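You operate a simulated robot arm through the tools that you are given. There is no shell and no other tool. Be economical: measure what you need, move in short steps, check, and stop when the job is done.

Carry out the task below with a simulated robot arm. There is one attempt and no reset: what you move stays moved.

Task
Put the pink wiping pad from the top of the front bench on the filling table top. Put the tall beaker that says "blue" from the top of the front bench on top of the label pack there. Press the start button three times. Put the flask on the top of the carton table away on the lower shelf of the can bench. Put the black dust cap from the top of the carton table on the spot 2 of the small pallet. Take the rack jerrycan from the second shelf from the bottom of the wall rack and put it on the third shelf from the bottom of the wall rack. Take the blue round tin and leave it on the filling table top. Stack the red cap from the top of the right end drum on top of the grey cap. Fetch the test glass that says "N6" from the top of the front drum c and stand it on the top of the front drum b. Put the yellow square bottle from the can ledge on the top of the front drum a and the green square bottle on the top of the corner drum. Any order will do. Set down upright: tall beaker, flask, dust cap, rack jerrycan, test glass, square bottle.

Only the result counts: the job must be done as asked and must still hold three seconds after the hand-in. Knocking over, shifting, dropping, spilling or breaking anything else fails it. A push-on lid holds only when it is set on centred and level and pressed home; a screw cap is set on level and turned clockwise until tight.

Robot
A 6-joint arm with a two-finger gripper on a trunk, on a base that drives. Base frame: it is fixed to the floor where the robot stands at the start and does not move with it; the origin is under the middle of the robot, x ahead of it, y to its left, z up. Readings come in cm, rad, newtons and seconds.
Its first joint turns from -2.897 to 2.897 rad. Places, roughly: blue round tin (8x8x8 cm) [-80, 360, 80]; cap [75, -650, 75]; dust cap [-500, 25, 75]; filling table top [-160, 40, 40]; flask [-500, -25, 75]; label pack [75, 25, 75]; lower shelf of the can bench [-570, -670, 20]; rack jerrycan [-175, 325, 100]; spot 2 of the small pallet (17x16 cm) [-810, 22, 78]; square bottle [-50, -600, 50]; start button [-110, -100, 100]; tall beaker [75, 0, 75]; test glass [125, -650, 75]; third shelf of the wall rack [-190, 330, 140]; top of the corner drum (26x26 cm) [84, -698, 74]; top of the front drum A (26x26 cm) [230, -650, 74]; top of the front drum B (26x26 cm) [182, -650, 74]; wiping pad [50, 0, 75]. Payload 3.43 kg.
The tool frame sits at the grasp point between the pads (the TCP): z along the fingers, y along the line on which they close. The tips reach 2 cm beyond it. The gripper opens to 19 cm. The gripper's body begins 24.8 cm behind the TCP.
Orientation is that of the tool frame in the base frame, as a unit quaternion [w, x, y, z]. With the fingers straight down and closing along the base's y, the tool's x points along the base's -x, its y along +y and its z along -z.

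Tools
- The arm moves only by the tool step_arm. Its argument "targets" is one flat list of numbers, 7 for each row, row after row: the turn, a rotation vector about the tool's x, y, z in units of 5 degrees (1.0 is 5 degrees), then the shift along the tool's x, y, z in units of 25 mm (1.0 is 25 mm), then the finger opening in cm, from 0 to 19. In form: [rx, ry, rz, dx, dy, dz, hand, rx, ry, rz, dx, dy, dz, hand, ...]. A call has 1 to 8 rows; each row shifts and turns the commanded pose from where the row before left it, along the tool's axes as they then stand. A call with a number of a shift or a turn outside -1 to 1 is refused whole. A row lasts 0.2 s, in which the tool goes at most 5 cm and 0.15 rad; a call with a longer step from one row to the next is refused whole, and so is a gripper value outside its range. A pose out of reach is approached as far as the arm can. The call stops where the force on the tool passes 40 N (or 10 N more than at its start, if that is more) or the arm is blocked; 0.2 s more then pass. The fingers move at their own pace (about 4.5 cm/s each) and stop on an object; they squeeze with about 36 N. The grip force told is the motor's: it shows also when the fingers shut on nothing. Time passes only in rows, and 0.2 s behind the last, so rows that do not move let the fingers close. The reply holds the time, the measured pose of the TCP, the force on the tool along the base axes, the opening and the grip force, in the units named above and with some noise, with the torque about the TCP (base axes, N m) and any sound that the robot's microphone picked up, and new pictures: "views" is both (left out), scene, wrist or none.
- Cameras (640 x 400 px; columns grow to the right, rows downward): "scene" is now at [-3.04, 15.19, 124.77]; the picture's right is [-0.82, -0.57, -0.00], its down [-0.53, 0.77, -0.36] and it looks along [0.21, -0.30, -0.93] (base axes); focal length 214 px, centre (320, 200). "wrist" rides on the gripper at [7, -0.8, -28.8] in the tool frame; the picture's right is [0.12, 0.99, 0.00], its down [-0.96, 0.12, -0.25] and it looks along [-0.25, 0.03, 0.97] (tool axes); focal length 261 px, centre (320, 200). There is no depth. A picture from a camera that has moved, and an enlarged one, comes with that camera's place and axes in the base frame and with its lens.
- move_column(by): slides the trunk up (or, below 0, down) by that many cm; the arm and the scene camera ride with it, the base frame stays. It gives what a move gives, with no picture.
- drive_base(legs): drives the robot by 1 to 6 legs, each [ahead, turn to the left] in cm and rad, along the robot's own axes; the way and the turn of a leg run together, so that a leg with both is an arc; at most 150 cm and 3.142 rad a leg. The arm and the cameras ride along, it lands a little off, and it stops where it bumps. It gives what a move gives, and a new picture of the scene camera.
- pan_tilt(pan, tilt): turns the head with the scene camera to pan (to the left, within 2.705 rad either way) and tilt (down, from -0.506 to 1.204), counted from straight ahead of the robot. It gives what a move gives, and a new picture of the scene camera.
- inspect(camera, box): a new picture of the part [left, top, right, bottom] of that camera's present view, enlarged. The clock stands still meanwhile.
- sign_off(): hands the job in; it is judged then, once.

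Work in short steps. Places have to be worked out from the pictures, the camera data and where the tool is seen: move nearer, look again, correct. Check each grasp and each placing, and mend what went wrong. You have 535 turns and 360 pictures in all, those below and enlarged ones among them. Open the gripper and draw the arm clear of the work before you hand the job in, unless the task says otherwise; then end with one line.

The tools are called after ">>>" by a JSON object that holds its "name" and its "arguments". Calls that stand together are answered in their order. step_arm: Moves the arm, as the interface text tells. Its arguments: {"type":"object","properties":{"targets":{"type":"array","items":{"type":"number"}},"views":{"type":"string","enum":["both","scene","wrist","none"]}},"required":["targets"]} The other tools are called the same way: move_column (by) slides the trunk up or down; drive_base (legs) drives the base; pan_tilt (pan, tilt) turns the head that bears the scene camera; inspect (camera, box) takes an enlarged picture of a part of a camera's view; sign_off () hands the job in.

At the start:

```text
time: 0.0
tool_pos: [1.38, -71.96, 119.1]
tcp_rot: [0.0, 0.0, 1.0, -0.001]
force: [-0.6, -0.1, 0.0]
moment: [0.01, 0.02, -0.01]
opening: 18.96
grip_force: 0.0
trunk travel left (down, up): [-10.0, 14.0]
robot x, y, heading: [-0.09, 0.17, 0.002]
head pan, tilt: [-0.969, 1.201]
```

scene: 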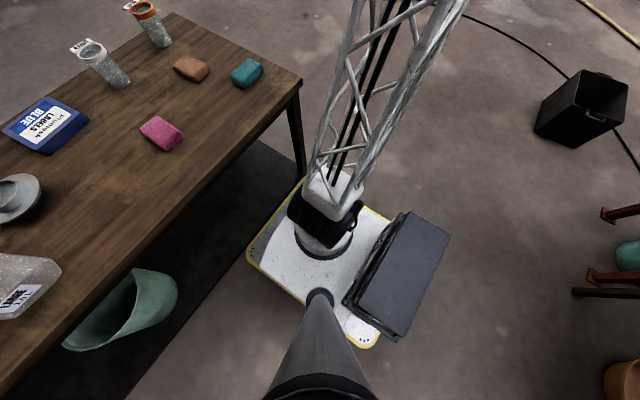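
wrist: 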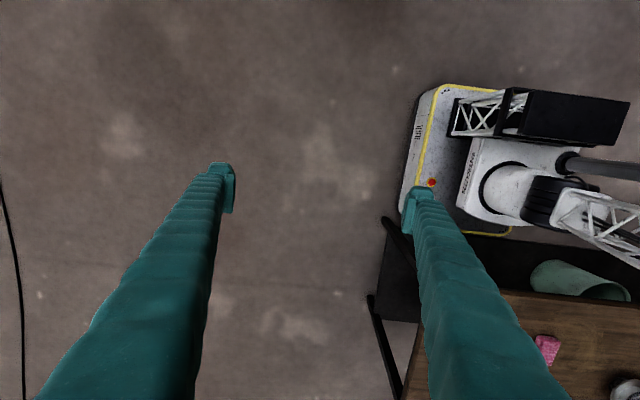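

The scene view looks right and down; I'll look straight ahead to see the front bench.

>>> {"name": "pan_tilt", "arguments": {"pan": 0, "tilt": 0.8}}

```text
time: 1.2
tool_pos: [1.28, -71.94, 119.19]
tcp_rot: [0.0, 0.0, 1.0, 0.0]
force: [0.2, -0.4, 0.2]
moment: [0.0, -0.03, 0.01]
opening: 18.96
grip_force: 0.1
trunk travel left (down, up): [-10.0, 14.0]
robot x, y, heading: [0.35, -0.02, 0.003]
head pan, tilt: [0.0, 0.799]
camera scene: at [1.86, 19.8, 127.55], right [0.0, -1.0, 0.0], down [-0.72, 0.0, -0.7], along [0.7, 0.0, -0.72], focal length 214 px, centre (320, 200)
```

scene: 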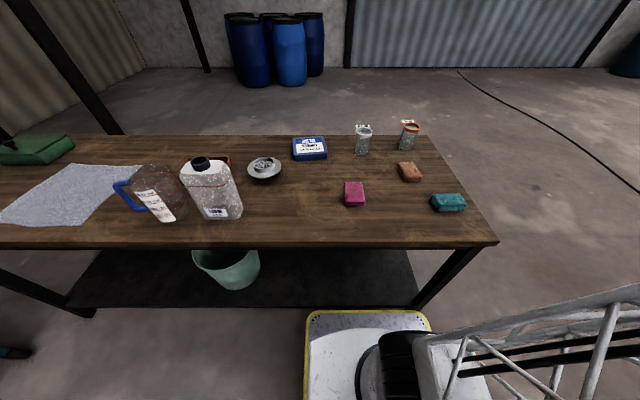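

Bench visible: pads, two beakers, label pack. I'll enlarge the beaker region to read the labels.

>>> {"name": "inspect", "arguments": {"camera": "scene", "box": [280, 100, 480, 225]}}

>>> {"name": "pan_tilt", "arguments": {"pan": 2.6, "tilt": 0.4}}

>>> {"name": "pan_tilt", "arguments": {"pan": -2.6, "tilt": 0.4}}

>>> {"name": "pan_tilt", "arguments": {"pan": 1.3, "tilt": 0.4}}

>>> {"name": "pan_tilt", "arguments": {"pan": -1.3, "tilt": 0.4}}

```text
3.20 times, centred on (380, 162) of scene
camera zoom: at [1.86, 19.8, 127.55], right [0.0, -1.0, 0.0], down [-0.72, 0.0, -0.7], along [0.7, 0.0, -0.72], focal length 686 px, centre (128, 320)
```

zoom: 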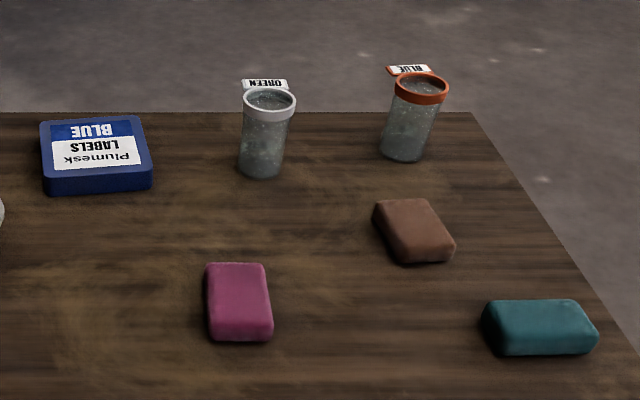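

```text
time: 3.6
tool_pos: [1.38, -72.18, 119.09]
tcp_rot: [0.0, 0.0, 1.0, 0.0]
force: [0.0, -0.1, 0.1]
moment: [0.01, -0.02, 0.0]
opening: 19.0
grip_force: 0.0
trunk travel left (down, up): [-10.0, 14.0]
robot x, y, heading: [0.29, 0.14, -0.001]
head pan, tilt: [2.601, 0.4]
camera scene: at [-14.14, 24.57, 131.06], right [0.52, 0.86, 0.0], down [0.33, -0.2, -0.92], along [-0.79, 0.47, -0.39], focal length 214 px, centre (320, 200)
```

scene: 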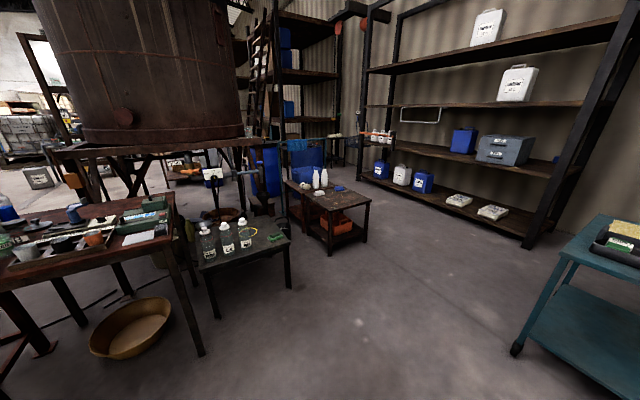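

```text
time: 7.7
tool_pos: [1.19, -71.95, 119.12]
tcp_rot: [0.001, 0.0, 1.0, 0.0]
force: [0.2, 0.6, 0.6]
moment: [0.01, 0.0, -0.03]
opening: 19.01
grip_force: 0.1
trunk travel left (down, up): [-10.0, 14.0]
robot x, y, heading: [0.11, -0.11, -0.001]
head pan, tilt: [-2.601, 0.4]
camera scene: at [-14.14, 15.03, 131.06], right [-0.52, 0.86, 0.0], down [0.33, 0.2, -0.92], along [-0.79, -0.47, -0.39], focal length 214 px, centre (320, 200)
```

scene: 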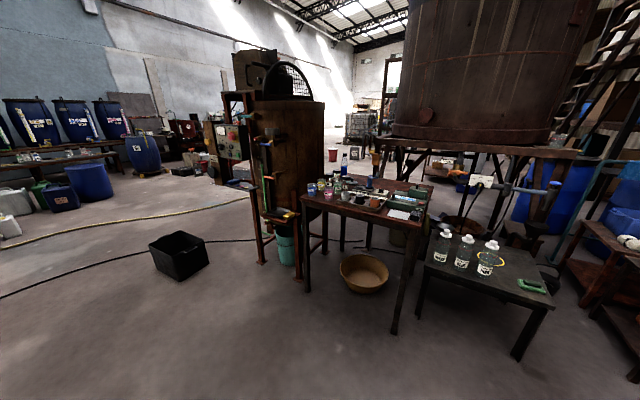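

```text
time: 10.8
tool_pos: [1.35, -72.07, 119.15]
tcp_rot: [-0.001, 0.0, 1.0, 0.0]
force: [0.7, -0.6, 0.2]
moment: [-0.01, 0.01, -0.02]
opening: 18.99
grip_force: 0.0
trunk travel left (down, up): [-10.0, 14.0]
robot x, y, heading: [-0.1, -0.02, 0.0]
head pan, tilt: [1.3, 0.4]
camera scene: at [-3.72, 28.73, 131.06], right [0.96, -0.27, 0.0], down [-0.1, -0.37, -0.92], along [0.25, 0.89, -0.39], focal length 214 px, centre (320, 200)
```

scene: 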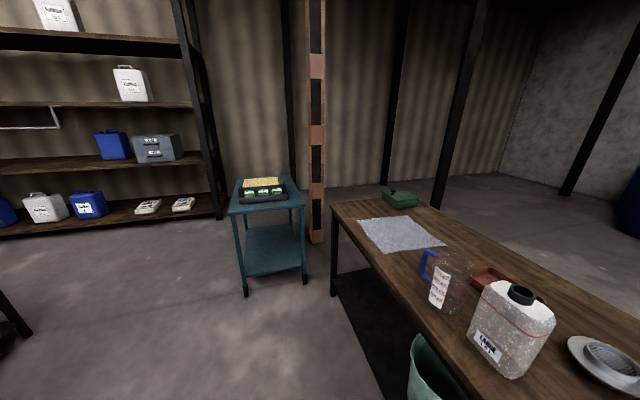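

```text
time: 13.2
tool_pos: [1.28, -71.95, 119.14]
tcp_rot: [-0.001, 0.0, 1.0, 0.0]
force: [-0.1, 0.6, 0.4]
moment: [-0.01, -0.04, -0.01]
opening: 18.99
grip_force: 0.1
trunk travel left (down, up): [-10.0, 14.0]
robot x, y, heading: [0.08, -0.18, 0.002]
head pan, tilt: [-1.3, 0.4]
camera scene: at [-3.72, 10.87, 131.06], right [-0.96, -0.27, 0.0], down [-0.1, 0.38, -0.92], along [0.25, -0.89, -0.39], focal length 214 px, centre (320, 200)
```

scene: 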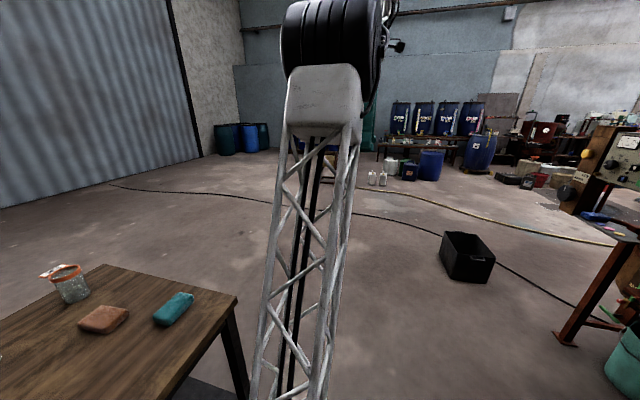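

The orange-rimmed beaker reads BLUE at about (85,-18); label pack about (80,24). I swing the arm toward the beaker at height.

>>> {"name": "step_arm", "arguments": {"targets": [0, 0, 0, -1, 0.63, 0, 14, 0, 0, 0, -1, 0.63, 0, 14, 0, 0, 0, -1, 0.63, 0, 14, 0, 0, 0, -1, 0.63, 0, 14, 0, 0, 0, -1, 0.63, 0, 14, 0, 0, 0, -1, 0.63, 0, 14, 0, 0, 0, -1, 0.63, 0, 14, 0, 0, 0, -1, 0.63, 0, 14], "views": "none"}}

>>> {"name": "step_arm", "arguments": {"targets": [0, 0, 0, -1, 0.63, 0, 14, 0, 0, 0, -1, 0.63, 0, 14, 0, 0, 0, -1, 0.63, 0, 14, 0, 0, 0, -1, 0.63, 0, 14, 0, 0, 0, -1, 0.63, 0, 14, 0, 0, 0, -1, 0.63, 0, 14, 0, 0, 0, -1, 0.63, 0, 14, 0, 0, 0, -1, 0.63, 0, 14], "views": "none"}}

>>> {"name": "step_arm", "arguments": {"targets": [0, 0, 0, -1, 0.63, 0, 14, 0, 0, 0, -1, 0.63, 0, 14, 0, 0, 0, -1, 0.63, 0, 14, 0, 0, 0, -1, 0.63, 0, 14, 0, 0, 0, -1, 0.63, 0, 14, 0, 0, 0, -1, 0.63, 0, 14, 0, 0, 0, -1, 0.63, 0, 14, 0, 0, 0, -1, 0.63, 0, 14], "views": "none"}}

>>> {"name": "step_arm", "arguments": {"targets": [0, 0, 0, -1, 0.63, 0, 14, 0, 0, 0, -1, 0.63, 0, 14, 0, 0, 0, -1, 0.63, 0, 14, 0, 0, 0, -1, 0.63, 0, 14, 0, 0, 0, -1, 0.63, 0, 14, 0, 0, 0, -1, 0.63, 0, 14, 0, 0, 0, -1, 0.63, 0, 14, 0, 0, 0, 0, 0.63, 0, 14], "views": "both"}}

```text
time: 15.0
tool_pos: [21.22, -59.42, 119.07]
tcp_rot: [0.001, 0.001, 1.0, -0.001]
force: [-0.4, -0.6, 0.0]
moment: [0.1, -0.04, -0.04]
opening: 14.01
grip_force: 0.0
trunk travel left (down, up): [-10.0, 14.0]
robot x, y, heading: [-0.11, 0.22, 0.002]
head pan, tilt: [-1.3, 0.4]
```

```text
time: 16.8
tool_pos: [41.23, -46.72, 119.18]
tcp_rot: [0.0, 0.0, 1.0, 0.0]
force: [-0.1, -0.5, -0.1]
moment: [0.06, -0.09, -0.01]
opening: 14.0
grip_force: 0.0
trunk travel left (down, up): [-10.0, 14.0]
robot x, y, heading: [0.15, -0.06, -0.002]
head pan, tilt: [-1.3, 0.4]
```

```text
time: 18.6
tool_pos: [61.0, -34.06, 119.06]
tcp_rot: [0.0, 0.0, 1.0, 0.0]
force: [-0.5, -0.2, 0.2]
moment: [0.06, -0.11, 0.01]
opening: 13.99
grip_force: 0.1
trunk travel left (down, up): [-10.0, 14.0]
robot x, y, heading: [0.01, -0.23, -0.004]
head pan, tilt: [-1.3, 0.4]
```

```text
time: 20.4
tool_pos: [78.61, -21.37, 119.11]
tcp_rot: [-0.001, 0.0, 1.0, 0.0]
force: [0.3, -0.3, -1.1]
moment: [0.09, 0.08, -0.01]
opening: 14.0
grip_force: 0.1
trunk travel left (down, up): [-10.0, 14.0]
robot x, y, heading: [-0.03, 0.27, -0.001]
head pan, tilt: [-1.3, 0.4]
camera scene: at [-3.69, 10.88, 131.06], right [-0.96, -0.27, 0.0], down [-0.1, 0.38, -0.92], along [0.25, -0.89, -0.39], focal length 214 px, centre (320, 200)
camera wrist: at [71.65, -22.27, 147.83], right [-0.12, 0.99, 0.0], down [0.96, 0.12, 0.25], along [0.24, 0.03, -0.97], focal length 261 px, centre (320, 200)
```

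scene: 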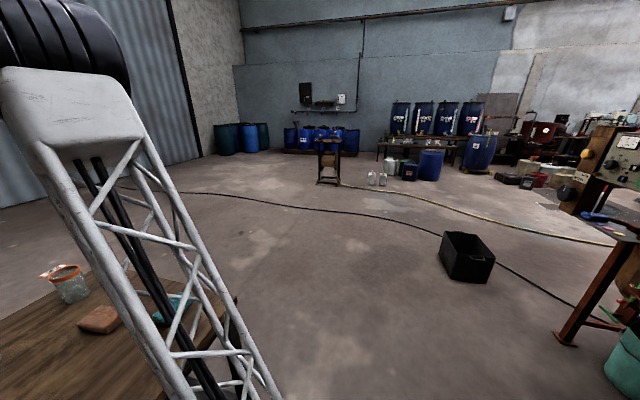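
wrist: 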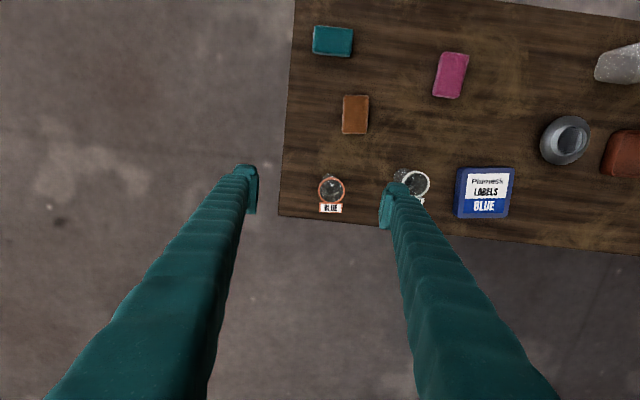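

Blue beaker rim computed at about (84.2,-18.0). Align above it and descend part way.

>>> {"name": "step_arm", "arguments": {"targets": [0, 0, 0, -0.75, 0.45, 0, 14, 0, 0, 0, -0.75, 0.45, 0, 14, 0, 0, 0, -0.75, 0.45, 0, 14, 0, 0, 0, 0, 0, 1, 14, 0, 0, 0, 0, 0, 1, 14, 0, 0, 0, 0, 0, 1, 14, 0, 0, 0, 0, 0, 1, 14, 0, 0, 0, 0, 0, 1, 14], "views": "wrist"}}

```text
time: 22.2
tool_pos: [84.06, -17.93, 106.24]
tcp_rot: [0.0, 0.0, 1.0, 0.0]
force: [0.3, 0.4, 0.4]
moment: [-0.01, -0.03, 0.02]
opening: 14.02
grip_force: 0.1
out of reach, approached as far as the arm can: row 3
trunk travel left (down, up): [-10.0, 14.0]
robot x, y, heading: [0.29, -0.24, 0.001]
head pan, tilt: [-1.3, 0.4]
camera wrist: at [77.03, -18.87, 134.86], right [-0.12, 0.99, 0.0], down [0.96, 0.12, 0.25], along [0.25, 0.03, -0.97], focal length 261 px, centre (320, 200)
```

wrist: 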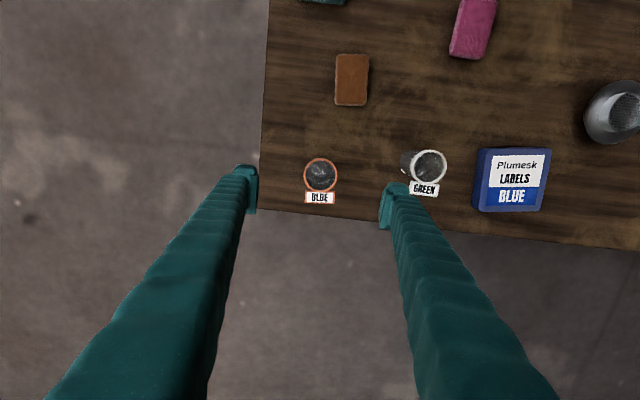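

Aligned with the beaker (84.8,-18.0). Descend around it.

>>> {"name": "step_arm", "arguments": {"targets": [0, 0, 0, -0.2, 0, 1, 14, 0, 0, 0, 0, 0, 1, 14, 0, 0, 0, 0, 0, 1, 14, 0, 0, 0, 0, 0, 1, 14, 0, 0, 0, 0, 0, 1, 14, 0, 0, 0, 0, 0, 1, 14, 0, 0, 0, 0, 0, 1, 14, 0, 0, 0, 0, 0, 1, 14], "views": "none"}}

>>> {"name": "step_arm", "arguments": {"targets": [0, 0, 0, 0, 0, 1, 14, 0, 0, 0, 0, 0, 0.8, 14, 0, 0, 0, 0, 0, 0, 14], "views": "wrist"}}

```text
time: 24.0
tool_pos: [84.57, -18.06, 86.04]
tcp_rot: [0.0, 0.0, 1.0, 0.0]
force: [-1.3, 0.1, 0.6]
moment: [-0.03, 0.0, -0.01]
opening: 13.99
grip_force: 0.0
trunk travel left (down, up): [-10.0, 14.0]
robot x, y, heading: [0.02, -0.56, -0.002]
head pan, tilt: [-1.3, 0.4]
```

```text
time: 24.8
tool_pos: [84.55, -18.08, 81.61]
tcp_rot: [0.0, 0.0, 1.0, 0.0]
force: [-0.5, 0.2, -1.2]
moment: [0.01, -0.05, -0.02]
opening: 14.0
grip_force: 0.1
trunk travel left (down, up): [-10.0, 14.0]
robot x, y, heading: [0.38, -0.14, 0.003]
head pan, tilt: [-1.3, 0.4]
camera wrist: at [77.66, -18.93, 110.37], right [-0.12, 0.99, 0.0], down [0.96, 0.12, 0.25], along [0.25, 0.03, -0.97], focal length 261 px, centre (320, 200)
```

wrist: 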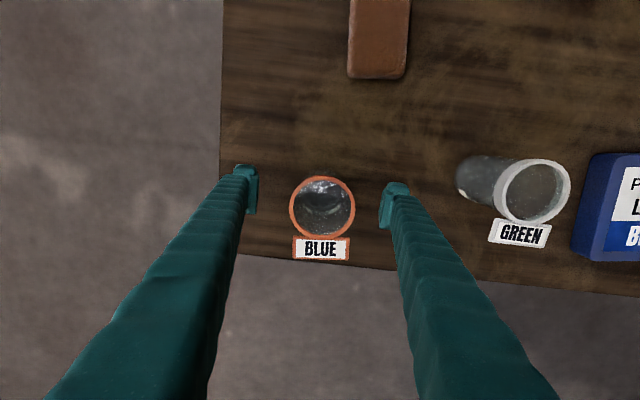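

Beaker centred between fingers; close.

>>> {"name": "step_arm", "arguments": {"targets": [0, 0, 0, 0, 0, 0, 10, 0, 0, 0, 0, 0, 0, 7, 0, 0, 0, 0, 0, 0, 5, 0, 0, 0, 0, 0, 0, 3, 0, 0, 0, 0, 0, 0, 0, 0, 0, 0, 0, 0, 0, 0, 0, 0, 0, 0, 0, 0, 0], "views": "none"}}

>>> {"name": "step_arm", "arguments": {"targets": [0, 0, 0, 0, 0, -0.4, 0, 0, 0, 0, 0, 0, -0.6, 0, 0, 0, 0, 0, 0, -1, 0, 0, 0, 0, 0, 0, -1, 0, 0, 0, 0, 0, 0, -1, 0], "views": "wrist"}}

```text
time: 26.4
tool_pos: [84.82, -17.91, 81.53]
tcp_rot: [0.0, 0.0, 1.0, 0.0]
force: [0.6, 0.2, 1.1]
moment: [-0.03, 0.0, 0.0]
opening: 6.06
grip_force: 36.0
trunk travel left (down, up): [-10.0, 14.0]
robot x, y, heading: [0.07, -0.06, 0.001]
head pan, tilt: [-1.3, 0.4]
```

```text
time: 27.6
tool_pos: [84.68, -17.99, 91.63]
tcp_rot: [0.0, 0.0, 1.0, 0.0]
force: [0.1, 0.7, 0.1]
moment: [-0.02, 0.06, -0.01]
opening: 6.07
grip_force: 36.0
trunk travel left (down, up): [-10.0, 14.0]
robot x, y, heading: [0.1, 0.29, -0.001]
head pan, tilt: [-1.3, 0.4]
camera wrist: at [77.65, -18.89, 120.43], right [-0.12, 0.99, 0.0], down [0.96, 0.12, 0.25], along [0.25, 0.03, -0.97], focal length 261 px, centre (320, 200)
```

wrist: 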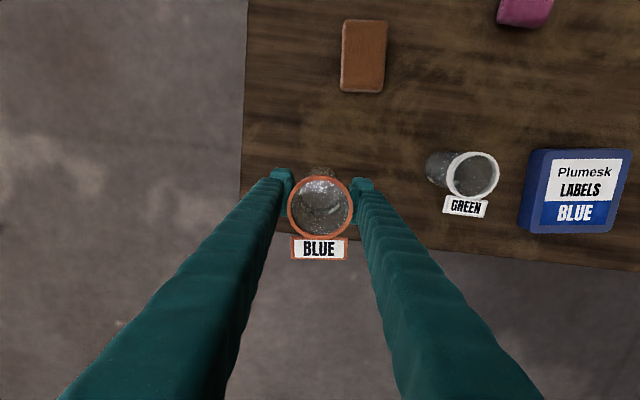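

Beaker held. Raise and carry to above the label pack (~(81.8,24.4)).

>>> {"name": "step_arm", "arguments": {"targets": [0, 0, 0, 0, 0, -1, 0, 0, 0, 0, 0, 0, -1, 0, 0, 0, 0, 0, 0, -1, 0, 0, 0, 0, 0, 0, -1, 0, 0, 0, 0, 0, 0.5, 0, 0, 0, 0, 0, 0.1, 0.7, 0, 0, 0, 0, 0, 0.1, 1, 0, 0, 0, 0, 0, 0.1, 1, 0, 0], "views": "none"}}

>>> {"name": "step_arm", "arguments": {"targets": [0, 0, 0, 0.1, 1, 0, 0, 0, 0, 0, 0.1, 1, 0, 0, 0, 0, 0, 0.1, 1, 0, 0, 0, 0, 0, 0.1, 1, 0, 0, 0, 0, 0, 0.1, 1, 0, 0, 0, 0, 0, 0.1, 1, 0, 0, 0, 0, 0, 0.1, 1, 0, 0, 0, 0, 0, 0.1, 1, 0, 0], "views": "none"}}

>>> {"name": "step_arm", "arguments": {"targets": [0, 0, 0, 0.1, 1, 0, 0, 0, 0, 0, 0, 1, 0, 0, 0, 0, 0, 0, 1, 0, 0, 0, 0, 0, 0, 1, 0, 0, 0, 0, 0, 0, 0.8, 0, 0, 0, 0, 0, 0, 0.6, 0, 0, 0, 0, 0, 0, 0.3, 0, 0], "views": "both"}}

```text
time: 29.4
tool_pos: [84.02, -9.88, 101.65]
tcp_rot: [-0.001, 0.0, 1.0, 0.0]
force: [0.2, -0.7, -1.2]
moment: [0.1, 0.02, 0.01]
opening: 6.05
grip_force: 36.5
trunk travel left (down, up): [-10.0, 14.0]
robot x, y, heading: [-0.16, -0.02, 0.003]
head pan, tilt: [-1.3, 0.4]
```

```text
time: 31.2
tool_pos: [81.91, 10.08, 101.66]
tcp_rot: [0.001, 0.0, 1.0, 0.0]
force: [-0.4, -1.1, -0.6]
moment: [0.07, 0.0, 0.02]
opening: 6.07
grip_force: 35.9
trunk travel left (down, up): [-10.0, 14.0]
robot x, y, heading: [-0.11, -0.11, -0.001]
head pan, tilt: [-1.3, 0.4]
```

```text
time: 32.8
tool_pos: [81.63, 24.35, 101.68]
tcp_rot: [0.0, 0.0, 1.0, 0.0]
force: [0.2, 0.2, -2.3]
moment: [0.04, -0.04, 0.01]
opening: 6.04
grip_force: 36.1
trunk travel left (down, up): [-10.0, 14.0]
robot x, y, heading: [0.38, 0.2, 0.005]
head pan, tilt: [-1.3, 0.4]
camera scene: at [-3.71, 10.91, 131.05], right [-0.96, -0.27, 0.0], down [-0.1, 0.37, -0.92], along [0.25, -0.89, -0.39], focal length 214 px, centre (320, 200)
camera wrist: at [74.54, 23.45, 130.4], right [-0.12, 0.99, 0.0], down [0.96, 0.12, 0.25], along [0.25, 0.03, -0.97], focal length 261 px, centre (320, 200)
```

scene: 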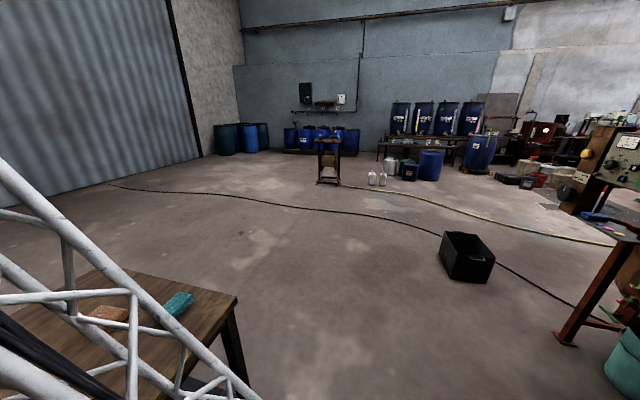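
wrist: 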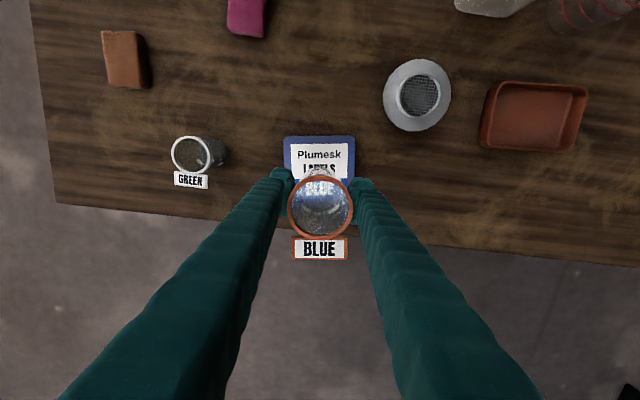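

Pack is centred beneath (~82.2,24.3). Lower the beaker.

>>> {"name": "step_arm", "arguments": {"targets": [0, 0, 0, -0.15, 0, 1, 0, 0, 0, 0, 0, 0, 1, 0, 0, 0, 0, 0, 0, 1, 0, 0, 0, 0, 0, 0, 1, 0, 0, 0, 0, 0, 0, 1, 0, 0, 0, 0, 0, 0, 0.8, 0, 0, 0, 0, 0, 0, 0.4, 0], "views": "wrist"}}

>>> {"name": "step_arm", "arguments": {"targets": [0, 0, 0, 0, 0, 0.15, 0, 0, 0, 0, 0, 0, 0.15, 0], "views": "none"}}

```text
time: 34.4
tool_pos: [82.11, 24.42, 86.14]
tcp_rot: [0.0, 0.0, 1.0, -0.001]
force: [-0.4, -0.3, -0.2]
moment: [0.01, 0.0, 0.03]
opening: 6.07
grip_force: 36.5
trunk travel left (down, up): [-10.0, 14.0]
robot x, y, heading: [0.18, -0.04, 0.001]
head pan, tilt: [-1.3, 0.4]
camera wrist: at [74.93, 23.51, 114.89], right [-0.12, 0.99, 0.0], down [0.96, 0.12, 0.25], along [0.25, 0.03, -0.97], focal length 261 px, centre (320, 200)
```

wrist: 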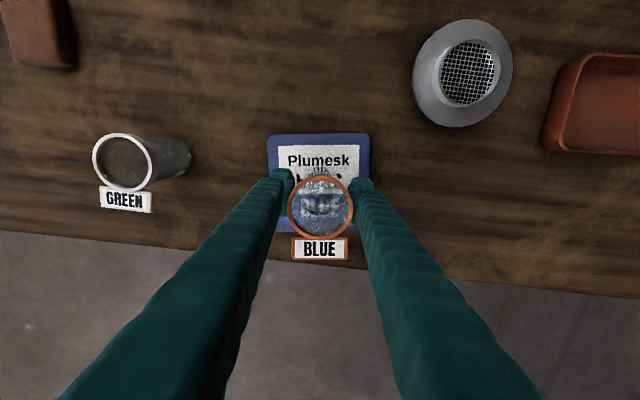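

```text
time: 35.0
tool_pos: [82.0, 24.41, 85.35]
tcp_rot: [0.0, 0.0, 1.0, 0.0]
force: [-0.2, -0.2, -0.5]
moment: [0.0, -0.01, 0.01]
opening: 6.1
grip_force: 36.1
trunk travel left (down, up): [-10.0, 14.0]
robot x, y, heading: [0.09, -0.05, -0.002]
head pan, tilt: [-1.3, 0.4]
```

No contact yet; continue in small steps.

>>> {"name": "step_arm", "arguments": {"targets": [0, 0, 0, 0, 0, 0.12, 0, 0, 0, 0, 0, 0, 0.12, 0], "views": "none"}}

>>> {"name": "step_arm", "arguments": {"targets": [0, 0, 0, 0, 0, 0.12, 0, 0, 0, 0, 0, 0, 0.12, 0], "views": "none"}}

```text
time: 35.6
tool_pos: [81.96, 24.36, 84.69]
tcp_rot: [-0.001, 0.001, 1.0, 0.0]
force: [-0.1, -0.6, -1.4]
moment: [-0.01, -0.01, 0.02]
opening: 6.03
grip_force: 35.9
trunk travel left (down, up): [-10.0, 14.0]
robot x, y, heading: [0.14, -0.47, -0.003]
head pan, tilt: [-1.3, 0.4]
```

```text
time: 36.2
tool_pos: [82.03, 24.45, 84.51]
tcp_rot: [0.002, -0.001, 1.0, 0.002]
force: [-2.4, 2.2, 37.8]
moment: [-0.05, -0.07, -0.2]
opening: 6.07
grip_force: 36.1
trunk travel left (down, up): [-10.0, 14.0]
robot x, y, heading: [-0.05, -0.01, -0.001]
head pan, tilt: [-1.3, 0.4]
```

Contact at z≈84.55. Relieve the force and open.

>>> {"name": "step_arm", "arguments": {"targets": [0, 0, 0, 0, 0, -0.14, 0, 0, 0, 0, 0, 0, 0, 0, 0, 0, 0, 0, 0, 0, 7, 0, 0, 0, 0, 0, 0, 9, 0, 0, 0, 0, 0, 0, 12, 0, 0, 0, 0, 0, 0, 12, 0, 0, 0, 0, 0, 0, 12], "views": "wrist"}}

```text
time: 37.8
tool_pos: [81.98, 24.37, 84.48]
tcp_rot: [0.001, 0.0, 1.0, 0.0]
force: [-0.4, -0.6, 0.7]
moment: [0.02, -0.01, -0.01]
opening: 12.01
grip_force: 0.1
trunk travel left (down, up): [-10.0, 14.0]
robot x, y, heading: [0.33, 0.03, -0.001]
head pan, tilt: [-1.3, 0.4]
camera wrist: at [74.99, 23.47, 113.24], right [-0.12, 0.99, 0.0], down [0.96, 0.12, 0.25], along [0.25, 0.03, -0.97], focal length 261 px, centre (320, 200)
```

wrist: 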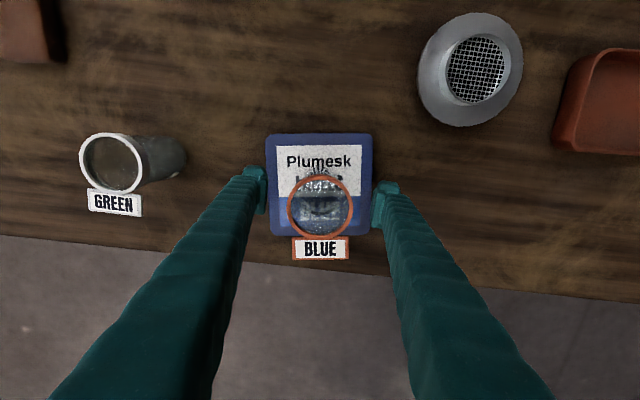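

Beaker stands on the pack. Rise clear and head to the pink pad.

>>> {"name": "step_arm", "arguments": {"targets": [0, 0, 0, 0, 0, -0.5, 12, 0, 0, 0, 0, 0, -1, 12, 0, 0, 0, 0, 0, -1, 12, 0, 0, 0, 0, 0, -1, 12, 0, 0, 0, 0, 0, -1, 12, 0, 0, 0, 0, 0, -1, 12, 0, 0, 0, 0, 0, -1, 12, 0, 0, 0, 0, 0, -1, 12], "views": "none"}}

>>> {"name": "step_arm", "arguments": {"targets": [0, 0, 0, 1, -0.6, 0, 12, 0, 0, 0, 1, -0.6, 0, 12, 0, 0, 0, 1, -0.6, 0, 12, 0, 0, 0, 1, -0.6, 0, 12, 0, 0, 0, 1, -0.6, 0, 12, 0, 0, 0, 1, -0.6, 0, 12, 0, 0, 0, 1, -0.6, 0, 12, 0, 0, 0, 1, -0.6, 0, 12], "views": "none"}}

>>> {"name": "step_arm", "arguments": {"targets": [0, 0, 0, 1, -0.6, 0, 12, 0, 0, 0, 1, -0.6, 0, 12, 0, 0, 0, 1, -0.6, 0, 12], "views": "wrist"}}

```text
time: 39.6
tool_pos: [82.08, 24.36, 103.29]
tcp_rot: [-0.001, -0.001, 1.0, 0.0]
force: [0.2, 0.0, 0.0]
moment: [0.01, 0.04, -0.01]
opening: 12.01
grip_force: 0.1
trunk travel left (down, up): [-10.0, 14.0]
robot x, y, heading: [-0.08, 0.06, -0.0]
head pan, tilt: [-1.3, 0.4]
```

```text
time: 41.4
tool_pos: [62.12, 12.3, 103.24]
tcp_rot: [0.0, 0.001, 1.0, 0.0]
force: [0.9, 0.6, -0.4]
moment: [-0.05, 0.1, 0.02]
opening: 12.0
grip_force: 0.1
trunk travel left (down, up): [-10.0, 14.0]
robot x, y, heading: [0.07, 0.48, -0.004]
head pan, tilt: [-1.3, 0.4]
```

```text
time: 42.2
tool_pos: [54.51, 7.85, 103.05]
tcp_rot: [-0.001, 0.0, 1.0, -0.001]
force: [0.8, 0.0, -0.8]
moment: [-0.05, 0.14, 0.02]
opening: 12.01
grip_force: 0.0
trunk travel left (down, up): [-10.0, 14.0]
robot x, y, heading: [0.0, 0.0, 0.002]
head pan, tilt: [-1.3, 0.4]
camera wrist: at [47.53, 6.88, 131.91], right [-0.12, 0.99, 0.0], down [0.96, 0.12, 0.25], along [0.24, 0.03, -0.97], focal length 261 px, centre (320, 200)
```

wrist: 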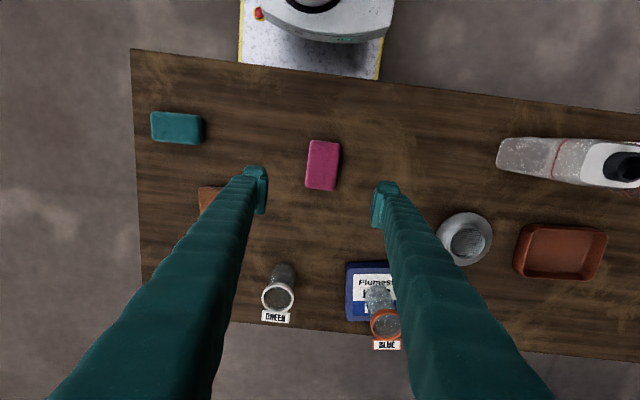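

Pad at about (53.5,8.25), long side along x. Descend.

>>> {"name": "step_arm", "arguments": {"targets": [0, 0, 0, 0.4, 0.16, 1, 12, 0, 0, 0, 0, 0, 1, 12, 0, 0, 0, 0, 0, 1, 12, 0, 0, 0, 0, 0, 1, 12, 0, 0, 0, 0, 0, 1, 12, 0, 0, 0, 0, 0, 1, 12, 0, 0, 0, 0, 0, 1, 12, 0, 0, 0, 0, 0, 1, 12], "views": "none"}}

>>> {"name": "step_arm", "arguments": {"targets": [0, 0, 0, 0, 0, 0.6, 12, 0, 0, 0, 0, 0, 0.6, 12, 0, 0, 0, 0, 0, 0.5, 12, 0, 0, 0, 0, 0, 0.3, 12, 0, 0, 0, 0, 0, 0, 12], "views": "wrist"}}

```text
time: 44.0
tool_pos: [53.44, 8.44, 83.31]
tcp_rot: [0.001, 0.0, 1.0, 0.0]
force: [-0.7, 1.0, 0.9]
moment: [0.0, -0.03, -0.03]
opening: 12.01
grip_force: 0.1
trunk travel left (down, up): [-10.0, 14.0]
robot x, y, heading: [-0.2, -0.01, 0.002]
head pan, tilt: [-1.3, 0.4]
```

```text
time: 45.2
tool_pos: [53.51, 8.14, 78.27]
tcp_rot: [0.001, 0.0, 1.0, 0.0]
force: [0.3, 0.0, -0.7]
moment: [-0.01, -0.05, 0.02]
opening: 12.0
grip_force: 0.0
trunk travel left (down, up): [-10.0, 14.0]
robot x, y, heading: [-0.3, 0.03, -0.002]
head pan, tilt: [-1.3, 0.4]
camera wrist: at [46.41, 7.37, 107.01], right [-0.12, 0.99, 0.0], down [0.96, 0.12, 0.25], along [0.25, 0.03, -0.97], focal length 261 px, centre (320, 200)
```

wrist: 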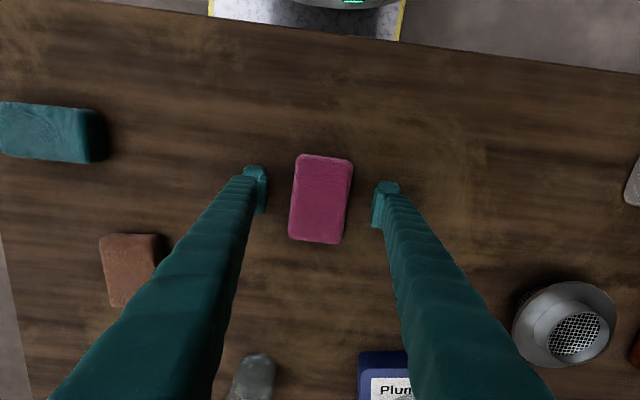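

Pad centred. A touch lower and close.

>>> {"name": "step_arm", "arguments": {"targets": [0, 0, 0, 0, 0, 0.2, 12, 0, 0, 0, 0, 0, 0.08, 9, 0, 0, 0, 0, 0, 0, 6, 0, 0, 0, 0, 0, 0, 3, 0, 0, 0, 0, 0, 0, 0, 0, 0, 0, 0, 0, 0, 0, 0, 0, 0, 0, 0, 0, 0], "views": "none"}}

>>> {"name": "step_arm", "arguments": {"targets": [0, 0, 0, 0, 0, -0.5, 0, 0, 0, 0, 0, 0, -1, 0, 0, 0, 0, 0, 0, -1, 0, 0, 0, 0, 0, 0, -1, 0, 0, 0, 0, 0, 0, -1, 0, 0, 0, 0, 0, 0, -1, 0, 0, 0, 0, 0, 0, -1, 0, 0, 0, 0, 0, 0, -1, 0], "views": "wrist"}}

```text
time: 46.2
tool_pos: [53.53, 8.19, 77.98]
tcp_rot: [0.003, -0.001, 1.0, 0.0]
force: [-7.1, -1.7, 48.8]
moment: [-0.12, 0.72, 0.05]
opening: 7.53
grip_force: 26.8
trunk travel left (down, up): [-10.0, 14.0]
robot x, y, heading: [-0.04, 0.26, -0.001]
head pan, tilt: [-1.3, 0.4]
stopped in row 5: the force on the tool passed its limit at 52 N (the readings are from after the stop); the commanded pose is now the measured one
```

```text
time: 46.5
tool_pos: [53.46, 8.18, 78.01]
tcp_rot: [0.003, 0.0, 1.0, 0.001]
force: [-6.0, -1.5, 23.4]
moment: [0.02, 0.22, 0.02]
opening: 6.35
grip_force: 36.9
trunk travel left (down, up): [-10.0, 14.0]
robot x, y, heading: [-0.03, 0.23, 0.002]
head pan, tilt: [-1.3, 0.4]
stopped in row 1: the force on the tool passed its limit at 64 N (the readings are from after the stop); the commanded pose is now the measured one
camera wrist: at [46.33, 7.31, 106.65], right [-0.12, 0.99, 0.0], down [0.96, 0.12, 0.25], along [0.25, 0.03, -0.97], focal length 261 px, centre (320, 200)
```

wrist: 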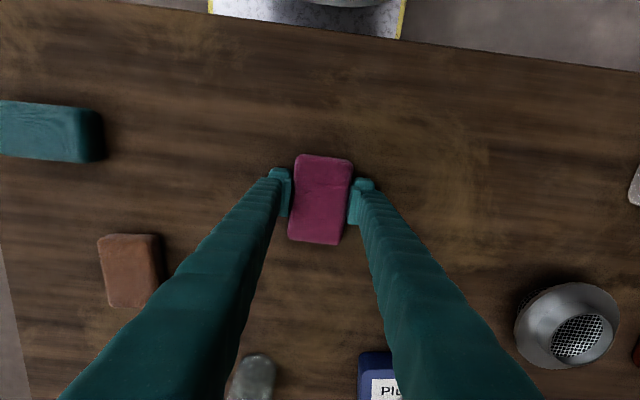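

Tips touch the bench at TCP z≈78 (bench ≈76). The pad is gripped; lift.

>>> {"name": "step_arm", "arguments": {"targets": [0, 0, 0, 0, 0, -0.3, 0, 0, 0, 0, 0, 0, -0.5, 0, 0, 0, 0, 0, 0, -1, 0, 0, 0, 0, 0, 0, -1, 0, 0, 0, 0, 0, 0, -1, 0, 0, 0, 0, 0, 0, -1, 0, 0, 0, 0, 0, 0, -1, 0, 0, 0, 0, 0, 0, -1, 0], "views": "wrist"}}

```text
time: 48.3
tool_pos: [53.3, 8.11, 94.97]
tcp_rot: [0.001, -0.001, 1.0, 0.0]
force: [0.0, 0.5, -0.7]
moment: [-0.02, 0.08, 0.03]
opening: 6.34
grip_force: 36.6
trunk travel left (down, up): [-10.0, 14.0]
robot x, y, heading: [-0.06, 0.1, 0.005]
head pan, tilt: [-1.3, 0.4]
camera wrist: at [46.25, 7.3, 123.69], right [-0.12, 0.99, 0.0], down [0.96, 0.12, 0.25], along [0.25, 0.03, -0.97], focal length 261 px, centre (320, 200)
```

wrist: 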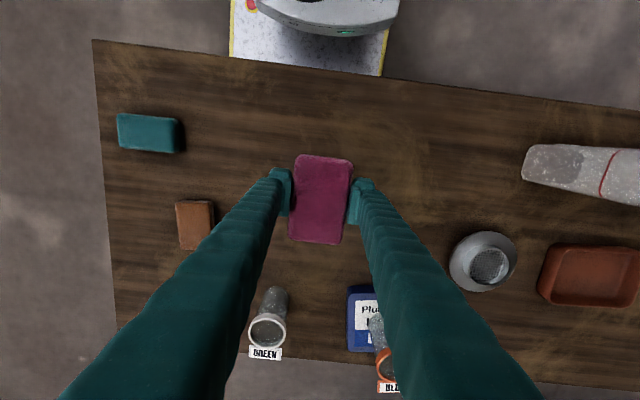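

Pad is held. I back away from the bench, go round and face the filling table (arm sweeping over free floor).

>>> {"name": "pan_tilt", "arguments": {"pan": 0, "tilt": 0.7}}

>>> {"name": "drive_base", "arguments": {"legs": [[-60, 0], [0, 1.571], [45, 0], [0, 1.571]]}}

```text
time: 49.8
tool_pos: [53.43, 8.24, 95.01]
tcp_rot: [0.002, -0.001, 1.0, 0.0]
force: [0.2, 0.1, -0.6]
moment: [0.0, 0.03, 0.02]
opening: 6.31
grip_force: 36.3
trunk travel left (down, up): [-10.0, 14.0]
robot x, y, heading: [0.28, -0.07, 0.001]
head pan, tilt: [0.0, 0.7]
camera scene: at [2.28, 19.83, 128.37], right [0.0, -1.0, 0.0], down [-0.64, 0.0, -0.77], along [0.77, 0.0, -0.64], focal length 214 px, centre (320, 200)
```

scene: 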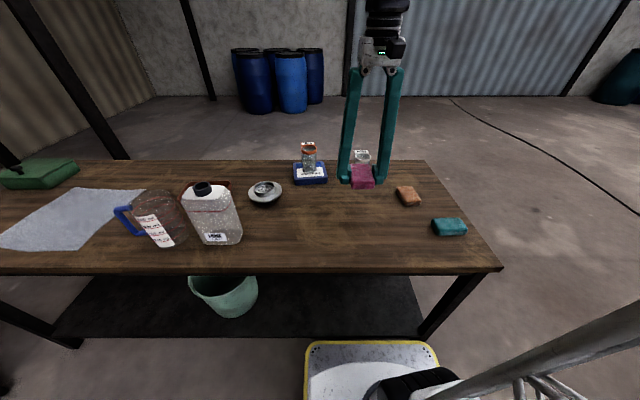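

```text
time: 63.5
tool_pos: [-114.21, 36.04, 94.96]
tcp_rot: [0.0, 1.0, 0.012, -0.002]
force: [0.5, -0.1, -0.8]
moment: [0.0, -0.01, -0.01]
opening: 6.33
grip_force: 36.6
trunk travel left (down, up): [-10.0, 14.0]
robot x, y, heading: [-61.05, 45.77, -3.122]
head pan, tilt: [0.0, 0.7]
camera scene: at [-63.28, 25.51, 128.37], right [-0.02, 1.0, 0.0], down [0.64, 0.01, -0.76], along [-0.76, -0.02, -0.64], focal length 214 px, centre (320, 200)
```

scene: 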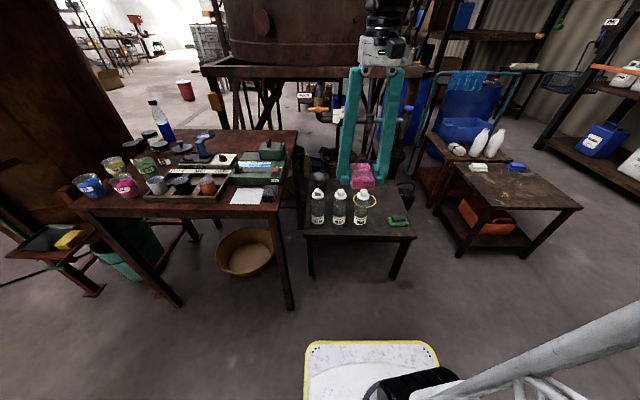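

The filling table is ahead; free area lies behind/right of the third bottle around (-168,60). Drive closer.

>>> {"name": "drive_base", "arguments": {"legs": [[27, 0]]}}

>>> {"name": "step_arm", "arguments": {"targets": [0, 0, 0, -1, -0.9, 0, 0, 0, 0, 0, -1, -0.9, 0, 0, 0, 0, 0, -1, -0.9, 0, 0, 0, 0, 0, -1, -0.9, 0, 0, 0, 0, 0, -1, -0.9, 0, 0, 0, 0, 0, -1, -0.9, 0, 0, 0, 0, 0, -1, -0.9, 0, 0, 0, 0, 0, -1, -0.9, 0, 0], "views": "both"}}

```text
time: 65.5
tool_pos: [-141.62, 35.52, 94.93]
tcp_rot: [0.0, 1.0, 0.011, -0.002]
force: [0.6, 0.4, -0.4]
moment: [-0.04, 0.0, 0.02]
opening: 6.35
grip_force: 36.2
trunk travel left (down, up): [-10.0, 14.0]
robot x, y, heading: [-88.42, 45.1, -3.122]
head pan, tilt: [0.0, 0.7]
camera scene: at [-90.69, 24.91, 128.37], right [-0.02, 1.0, 0.0], down [0.64, 0.01, -0.76], along [-0.76, -0.02, -0.64], focal length 214 px, centre (320, 200)
```

scene: 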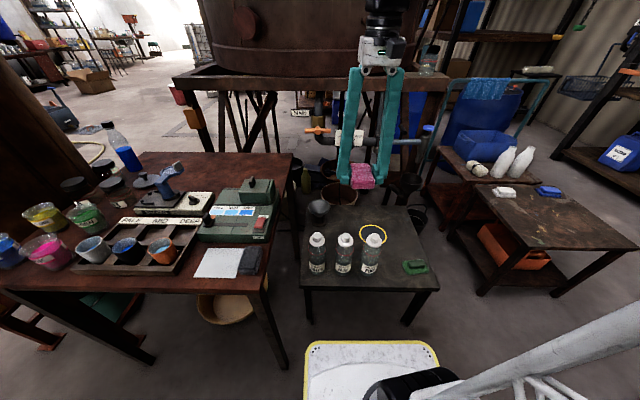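

```text
time: 67.3
tool_pos: [-161.7, 53.0, 95.05]
tcp_rot: [0.0, 1.0, 0.012, -0.002]
force: [0.3, -0.4, 0.4]
moment: [0.02, 0.13, 0.01]
opening: 6.33
grip_force: 35.8
trunk travel left (down, up): [-10.0, 14.0]
robot x, y, heading: [-88.35, 45.07, -3.114]
head pan, tilt: [0.0, 0.7]
camera scene: at [-90.65, 24.9, 128.36], right [-0.02, 1.0, 0.0], down [0.64, 0.01, -0.77], along [-0.76, -0.02, -0.64], focal length 214 px, centre (320, 200)
camera wrist: at [-154.62, 54.0, 123.78], right [0.14, -0.99, 0.0], down [-0.96, -0.14, 0.25], along [-0.25, -0.03, -0.97], focal length 261 px, centre (320, 200)
```

scene: 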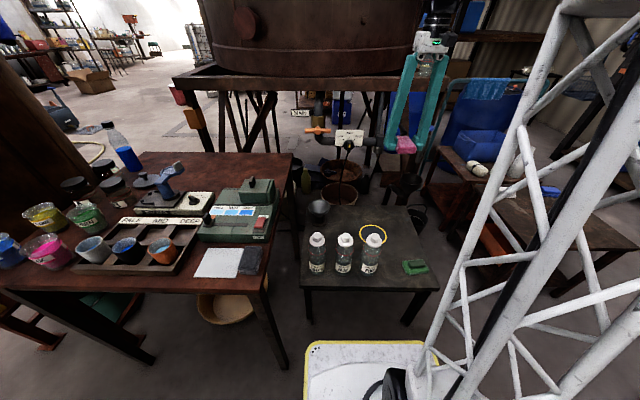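
wrist: 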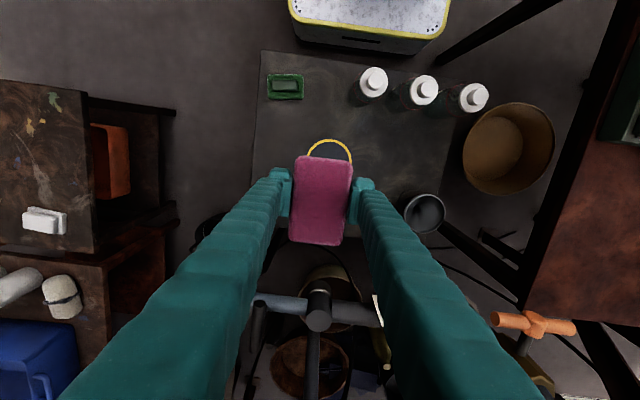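

Free spot for the pad at about (-166,66), clear of the yellow ring and green brush. Lower the trunk and shift over it.

>>> {"name": "move_column", "arguments": {"by": -10}}

>>> {"name": "step_arm", "arguments": {"targets": [0, 0, 0, -0.35, -1, 0, 0, 0, 0, 0, -0.35, -1, 0, 0, 0, 0, 0, -0.35, -1, 0, 0, 0, 0, 0, -0.35, -1, 0, 0, 0, 0, 0, -0.3, -1, 0, 0, 0, 0, 0, 0, -0.2, 0, 0, 0, 0, 0, 0, 0, 1, 0, 0, 0, 0, 0, 0, 1, 0], "views": "wrist"}}

```text
time: 68.6
tool_pos: [-161.82, 53.15, 85.1]
tcp_rot: [0.001, 1.0, 0.011, -0.002]
force: [0.9, 0.4, -0.4]
moment: [-0.01, -0.01, -0.01]
opening: 6.34
grip_force: 36.2
trunk travel left (down, up): [0.0, 24.0]
robot x, y, heading: [-88.53, 44.67, -3.118]
head pan, tilt: [0.0, 0.7]
```

```text
time: 70.4
tool_pos: [-166.37, 65.91, 79.94]
tcp_rot: [0.0, 1.0, 0.011, -0.002]
force: [-0.5, 0.2, -0.1]
moment: [0.0, 0.0, 0.0]
opening: 6.31
grip_force: 35.6
trunk travel left (down, up): [0.0, 24.0]
robot x, y, heading: [-88.39, 44.96, -3.12]
head pan, tilt: [0.0, 0.7]
camera wrist: at [-159.2, 66.83, 108.69], right [0.14, -0.99, 0.0], down [-0.96, -0.14, 0.25], along [-0.25, -0.03, -0.97], focal length 261 px, centre (320, 200)
```

wrist: 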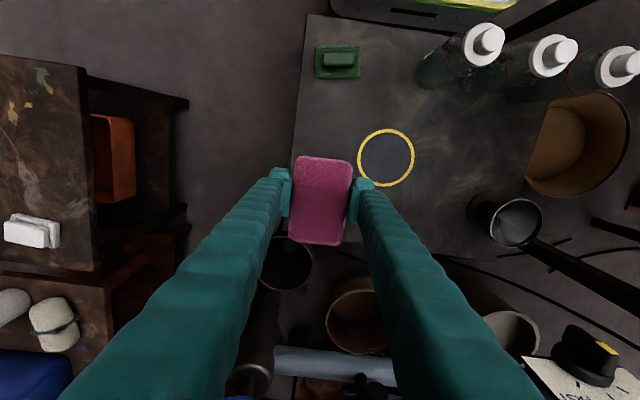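

Spot is clear. Lower.

>>> {"name": "step_arm", "arguments": {"targets": [0, 0, 0, 0, 0, 1, 0, 0, 0, 0, 0, 0, 1, 0, 0, 0, 0, 0, 0, 1, 0, 0, 0, 0, 0, 0, 1, 0, 0, 0, 0, 0, 0, 1, 0, 0, 0, 0, 0, 0, 1, 0, 0, 0, 0, 0, 0, 1, 0, 0, 0, 0, 0, 0, 1, 0], "views": "none"}}

>>> {"name": "step_arm", "arguments": {"targets": [0, 0, 0, 0, 0, 1, 0, 0, 0, 0, 0, 0, 1, 0, 0, 0, 0, 0, 0, 1, 0, 0, 0, 0, 0, 0, 1, 0, 0, 0, 0, 0, 0, 0.6, 0, 0, 0, 0, 0, 0, 0.3, 0], "views": "both"}}

```text
time: 72.2
tool_pos: [-166.44, 66.06, 59.82]
tcp_rot: [0.0, 1.0, 0.011, -0.002]
force: [0.3, -0.4, 0.2]
moment: [0.01, 0.06, -0.01]
opening: 6.33
grip_force: 36.6
trunk travel left (down, up): [0.0, 24.0]
robot x, y, heading: [-88.71, 45.18, -3.119]
head pan, tilt: [0.0, 0.7]
```

```text
time: 73.6
tool_pos: [-166.49, 65.88, 47.64]
tcp_rot: [0.0, 1.0, 0.011, -0.003]
force: [0.1, 0.8, -0.4]
moment: [-0.01, -0.02, 0.02]
opening: 6.31
grip_force: 36.3
trunk travel left (down, up): [0.0, 24.0]
robot x, y, heading: [-88.41, 45.0, -3.119]
head pan, tilt: [0.0, 0.7]
camera scene: at [-90.69, 24.93, 118.37], right [-0.02, 1.0, 0.0], down [0.64, 0.01, -0.76], along [-0.76, -0.02, -0.64], focal length 214 px, centre (320, 200)
camera wrist: at [-159.34, 66.84, 76.44], right [0.14, -0.99, 0.0], down [-0.96, -0.14, 0.25], along [-0.25, -0.03, -0.97], focal length 261 px, centre (320, 200)
```

scene: 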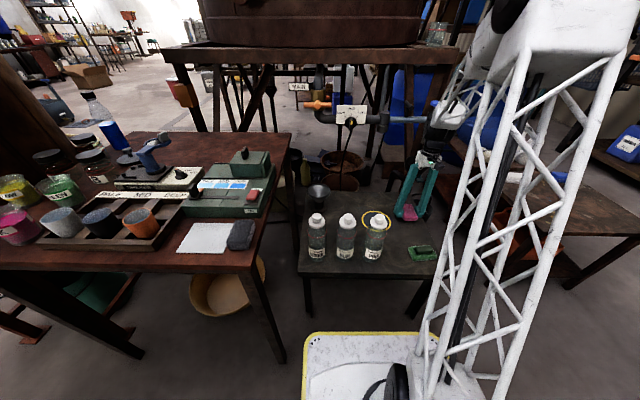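
wrist: 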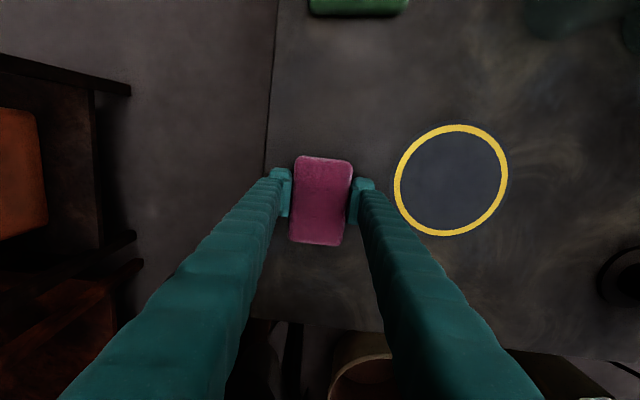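

Near the table. Lower in small steps to contact.

>>> {"name": "step_arm", "arguments": {"targets": [0, 0, 0, 0, 0, 0.2, 0, 0, 0, 0, 0, 0, 0.2, 0, 0, 0, 0, 0, 0, 0.2, 0, 0, 0, 0, 0, 0, 0.2, 0], "views": "none"}}

>>> {"name": "step_arm", "arguments": {"targets": [0, 0, 0, 0, 0, 0.2, 0, 0, 0, 0, 0, 0, 0.2, 0, 0, 0, 0, 0, 0, 0.2, 0, 0, 0, 0, 0, 0, 0.2, 0], "views": "none"}}

```text
time: 74.4
tool_pos: [-166.57, 65.97, 46.99]
tcp_rot: [-0.001, 1.0, 0.011, -0.004]
force: [9.7, -2.9, 27.5]
moment: [-0.43, -0.48, -0.06]
opening: 6.33
grip_force: 36.2
trunk travel left (down, up): [0.0, 24.0]
robot x, y, heading: [-88.58, 45.08, -3.122]
head pan, tilt: [0.0, 0.7]
stopped in row 3: the force on the tool passed its limit at 50 N (the readings are from after the stop); the commanded pose is now the measured one
```

```text
time: 74.7
tool_pos: [-166.46, 65.84, 46.79]
tcp_rot: [0.0, 1.0, 0.011, -0.003]
force: [8.1, -1.9, 24.7]
moment: [-0.51, -0.52, 0.02]
opening: 6.31
grip_force: 36.3
trunk travel left (down, up): [0.0, 24.0]
robot x, y, heading: [-88.12, 44.58, -3.126]
head pan, tilt: [0.0, 0.7]
stopped in row 1: the force on the tool passed its limit at 49 N (the readings are from after the stop); the commanded pose is now the measured one
```

Contact at z≈47 (table ≈45). Ease up slightly and open a little, then rise.

>>> {"name": "step_arm", "arguments": {"targets": [0, 0, 0, 0, 0, -0.1, 0, 0, 0, 0, 0, 0, 0, 7, 0, 0, 0, 0, 0, 0, 8.5, 0, 0, 0, 0, 0, 0, 8.5, 0, 0, 0, 0, 0, -0.4, 8.5, 0, 0, 0, 0, 0, -1, 8.5, 0, 0, 0, 0, 0, -1, 8.5, 0, 0, 0, 0, 0, -1, 8.5], "views": "wrist"}}

```text
time: 76.5
tool_pos: [-166.51, 65.9, 55.34]
tcp_rot: [-0.001, 1.0, 0.011, -0.003]
force: [-0.3, 0.6, -0.2]
moment: [-0.01, -0.01, 0.01]
opening: 8.49
grip_force: 0.1
trunk travel left (down, up): [0.0, 24.0]
robot x, y, heading: [-88.46, 45.29, -3.124]
head pan, tilt: [0.0, 0.7]
camera wrist: at [-159.27, 66.81, 84.1], right [0.14, -0.99, 0.0], down [-0.96, -0.14, 0.25], along [-0.25, -0.03, -0.97], focal length 261 px, centre (320, 200)
```

wrist: 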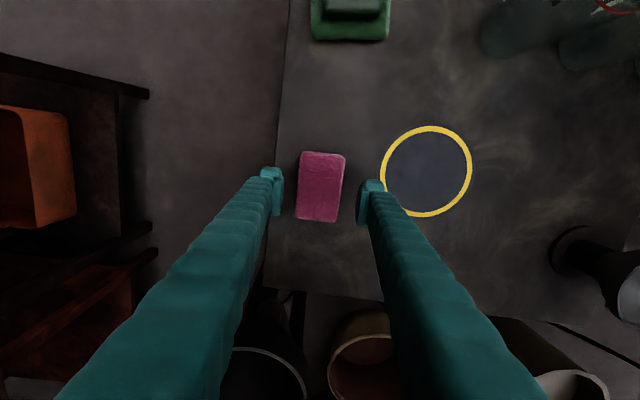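

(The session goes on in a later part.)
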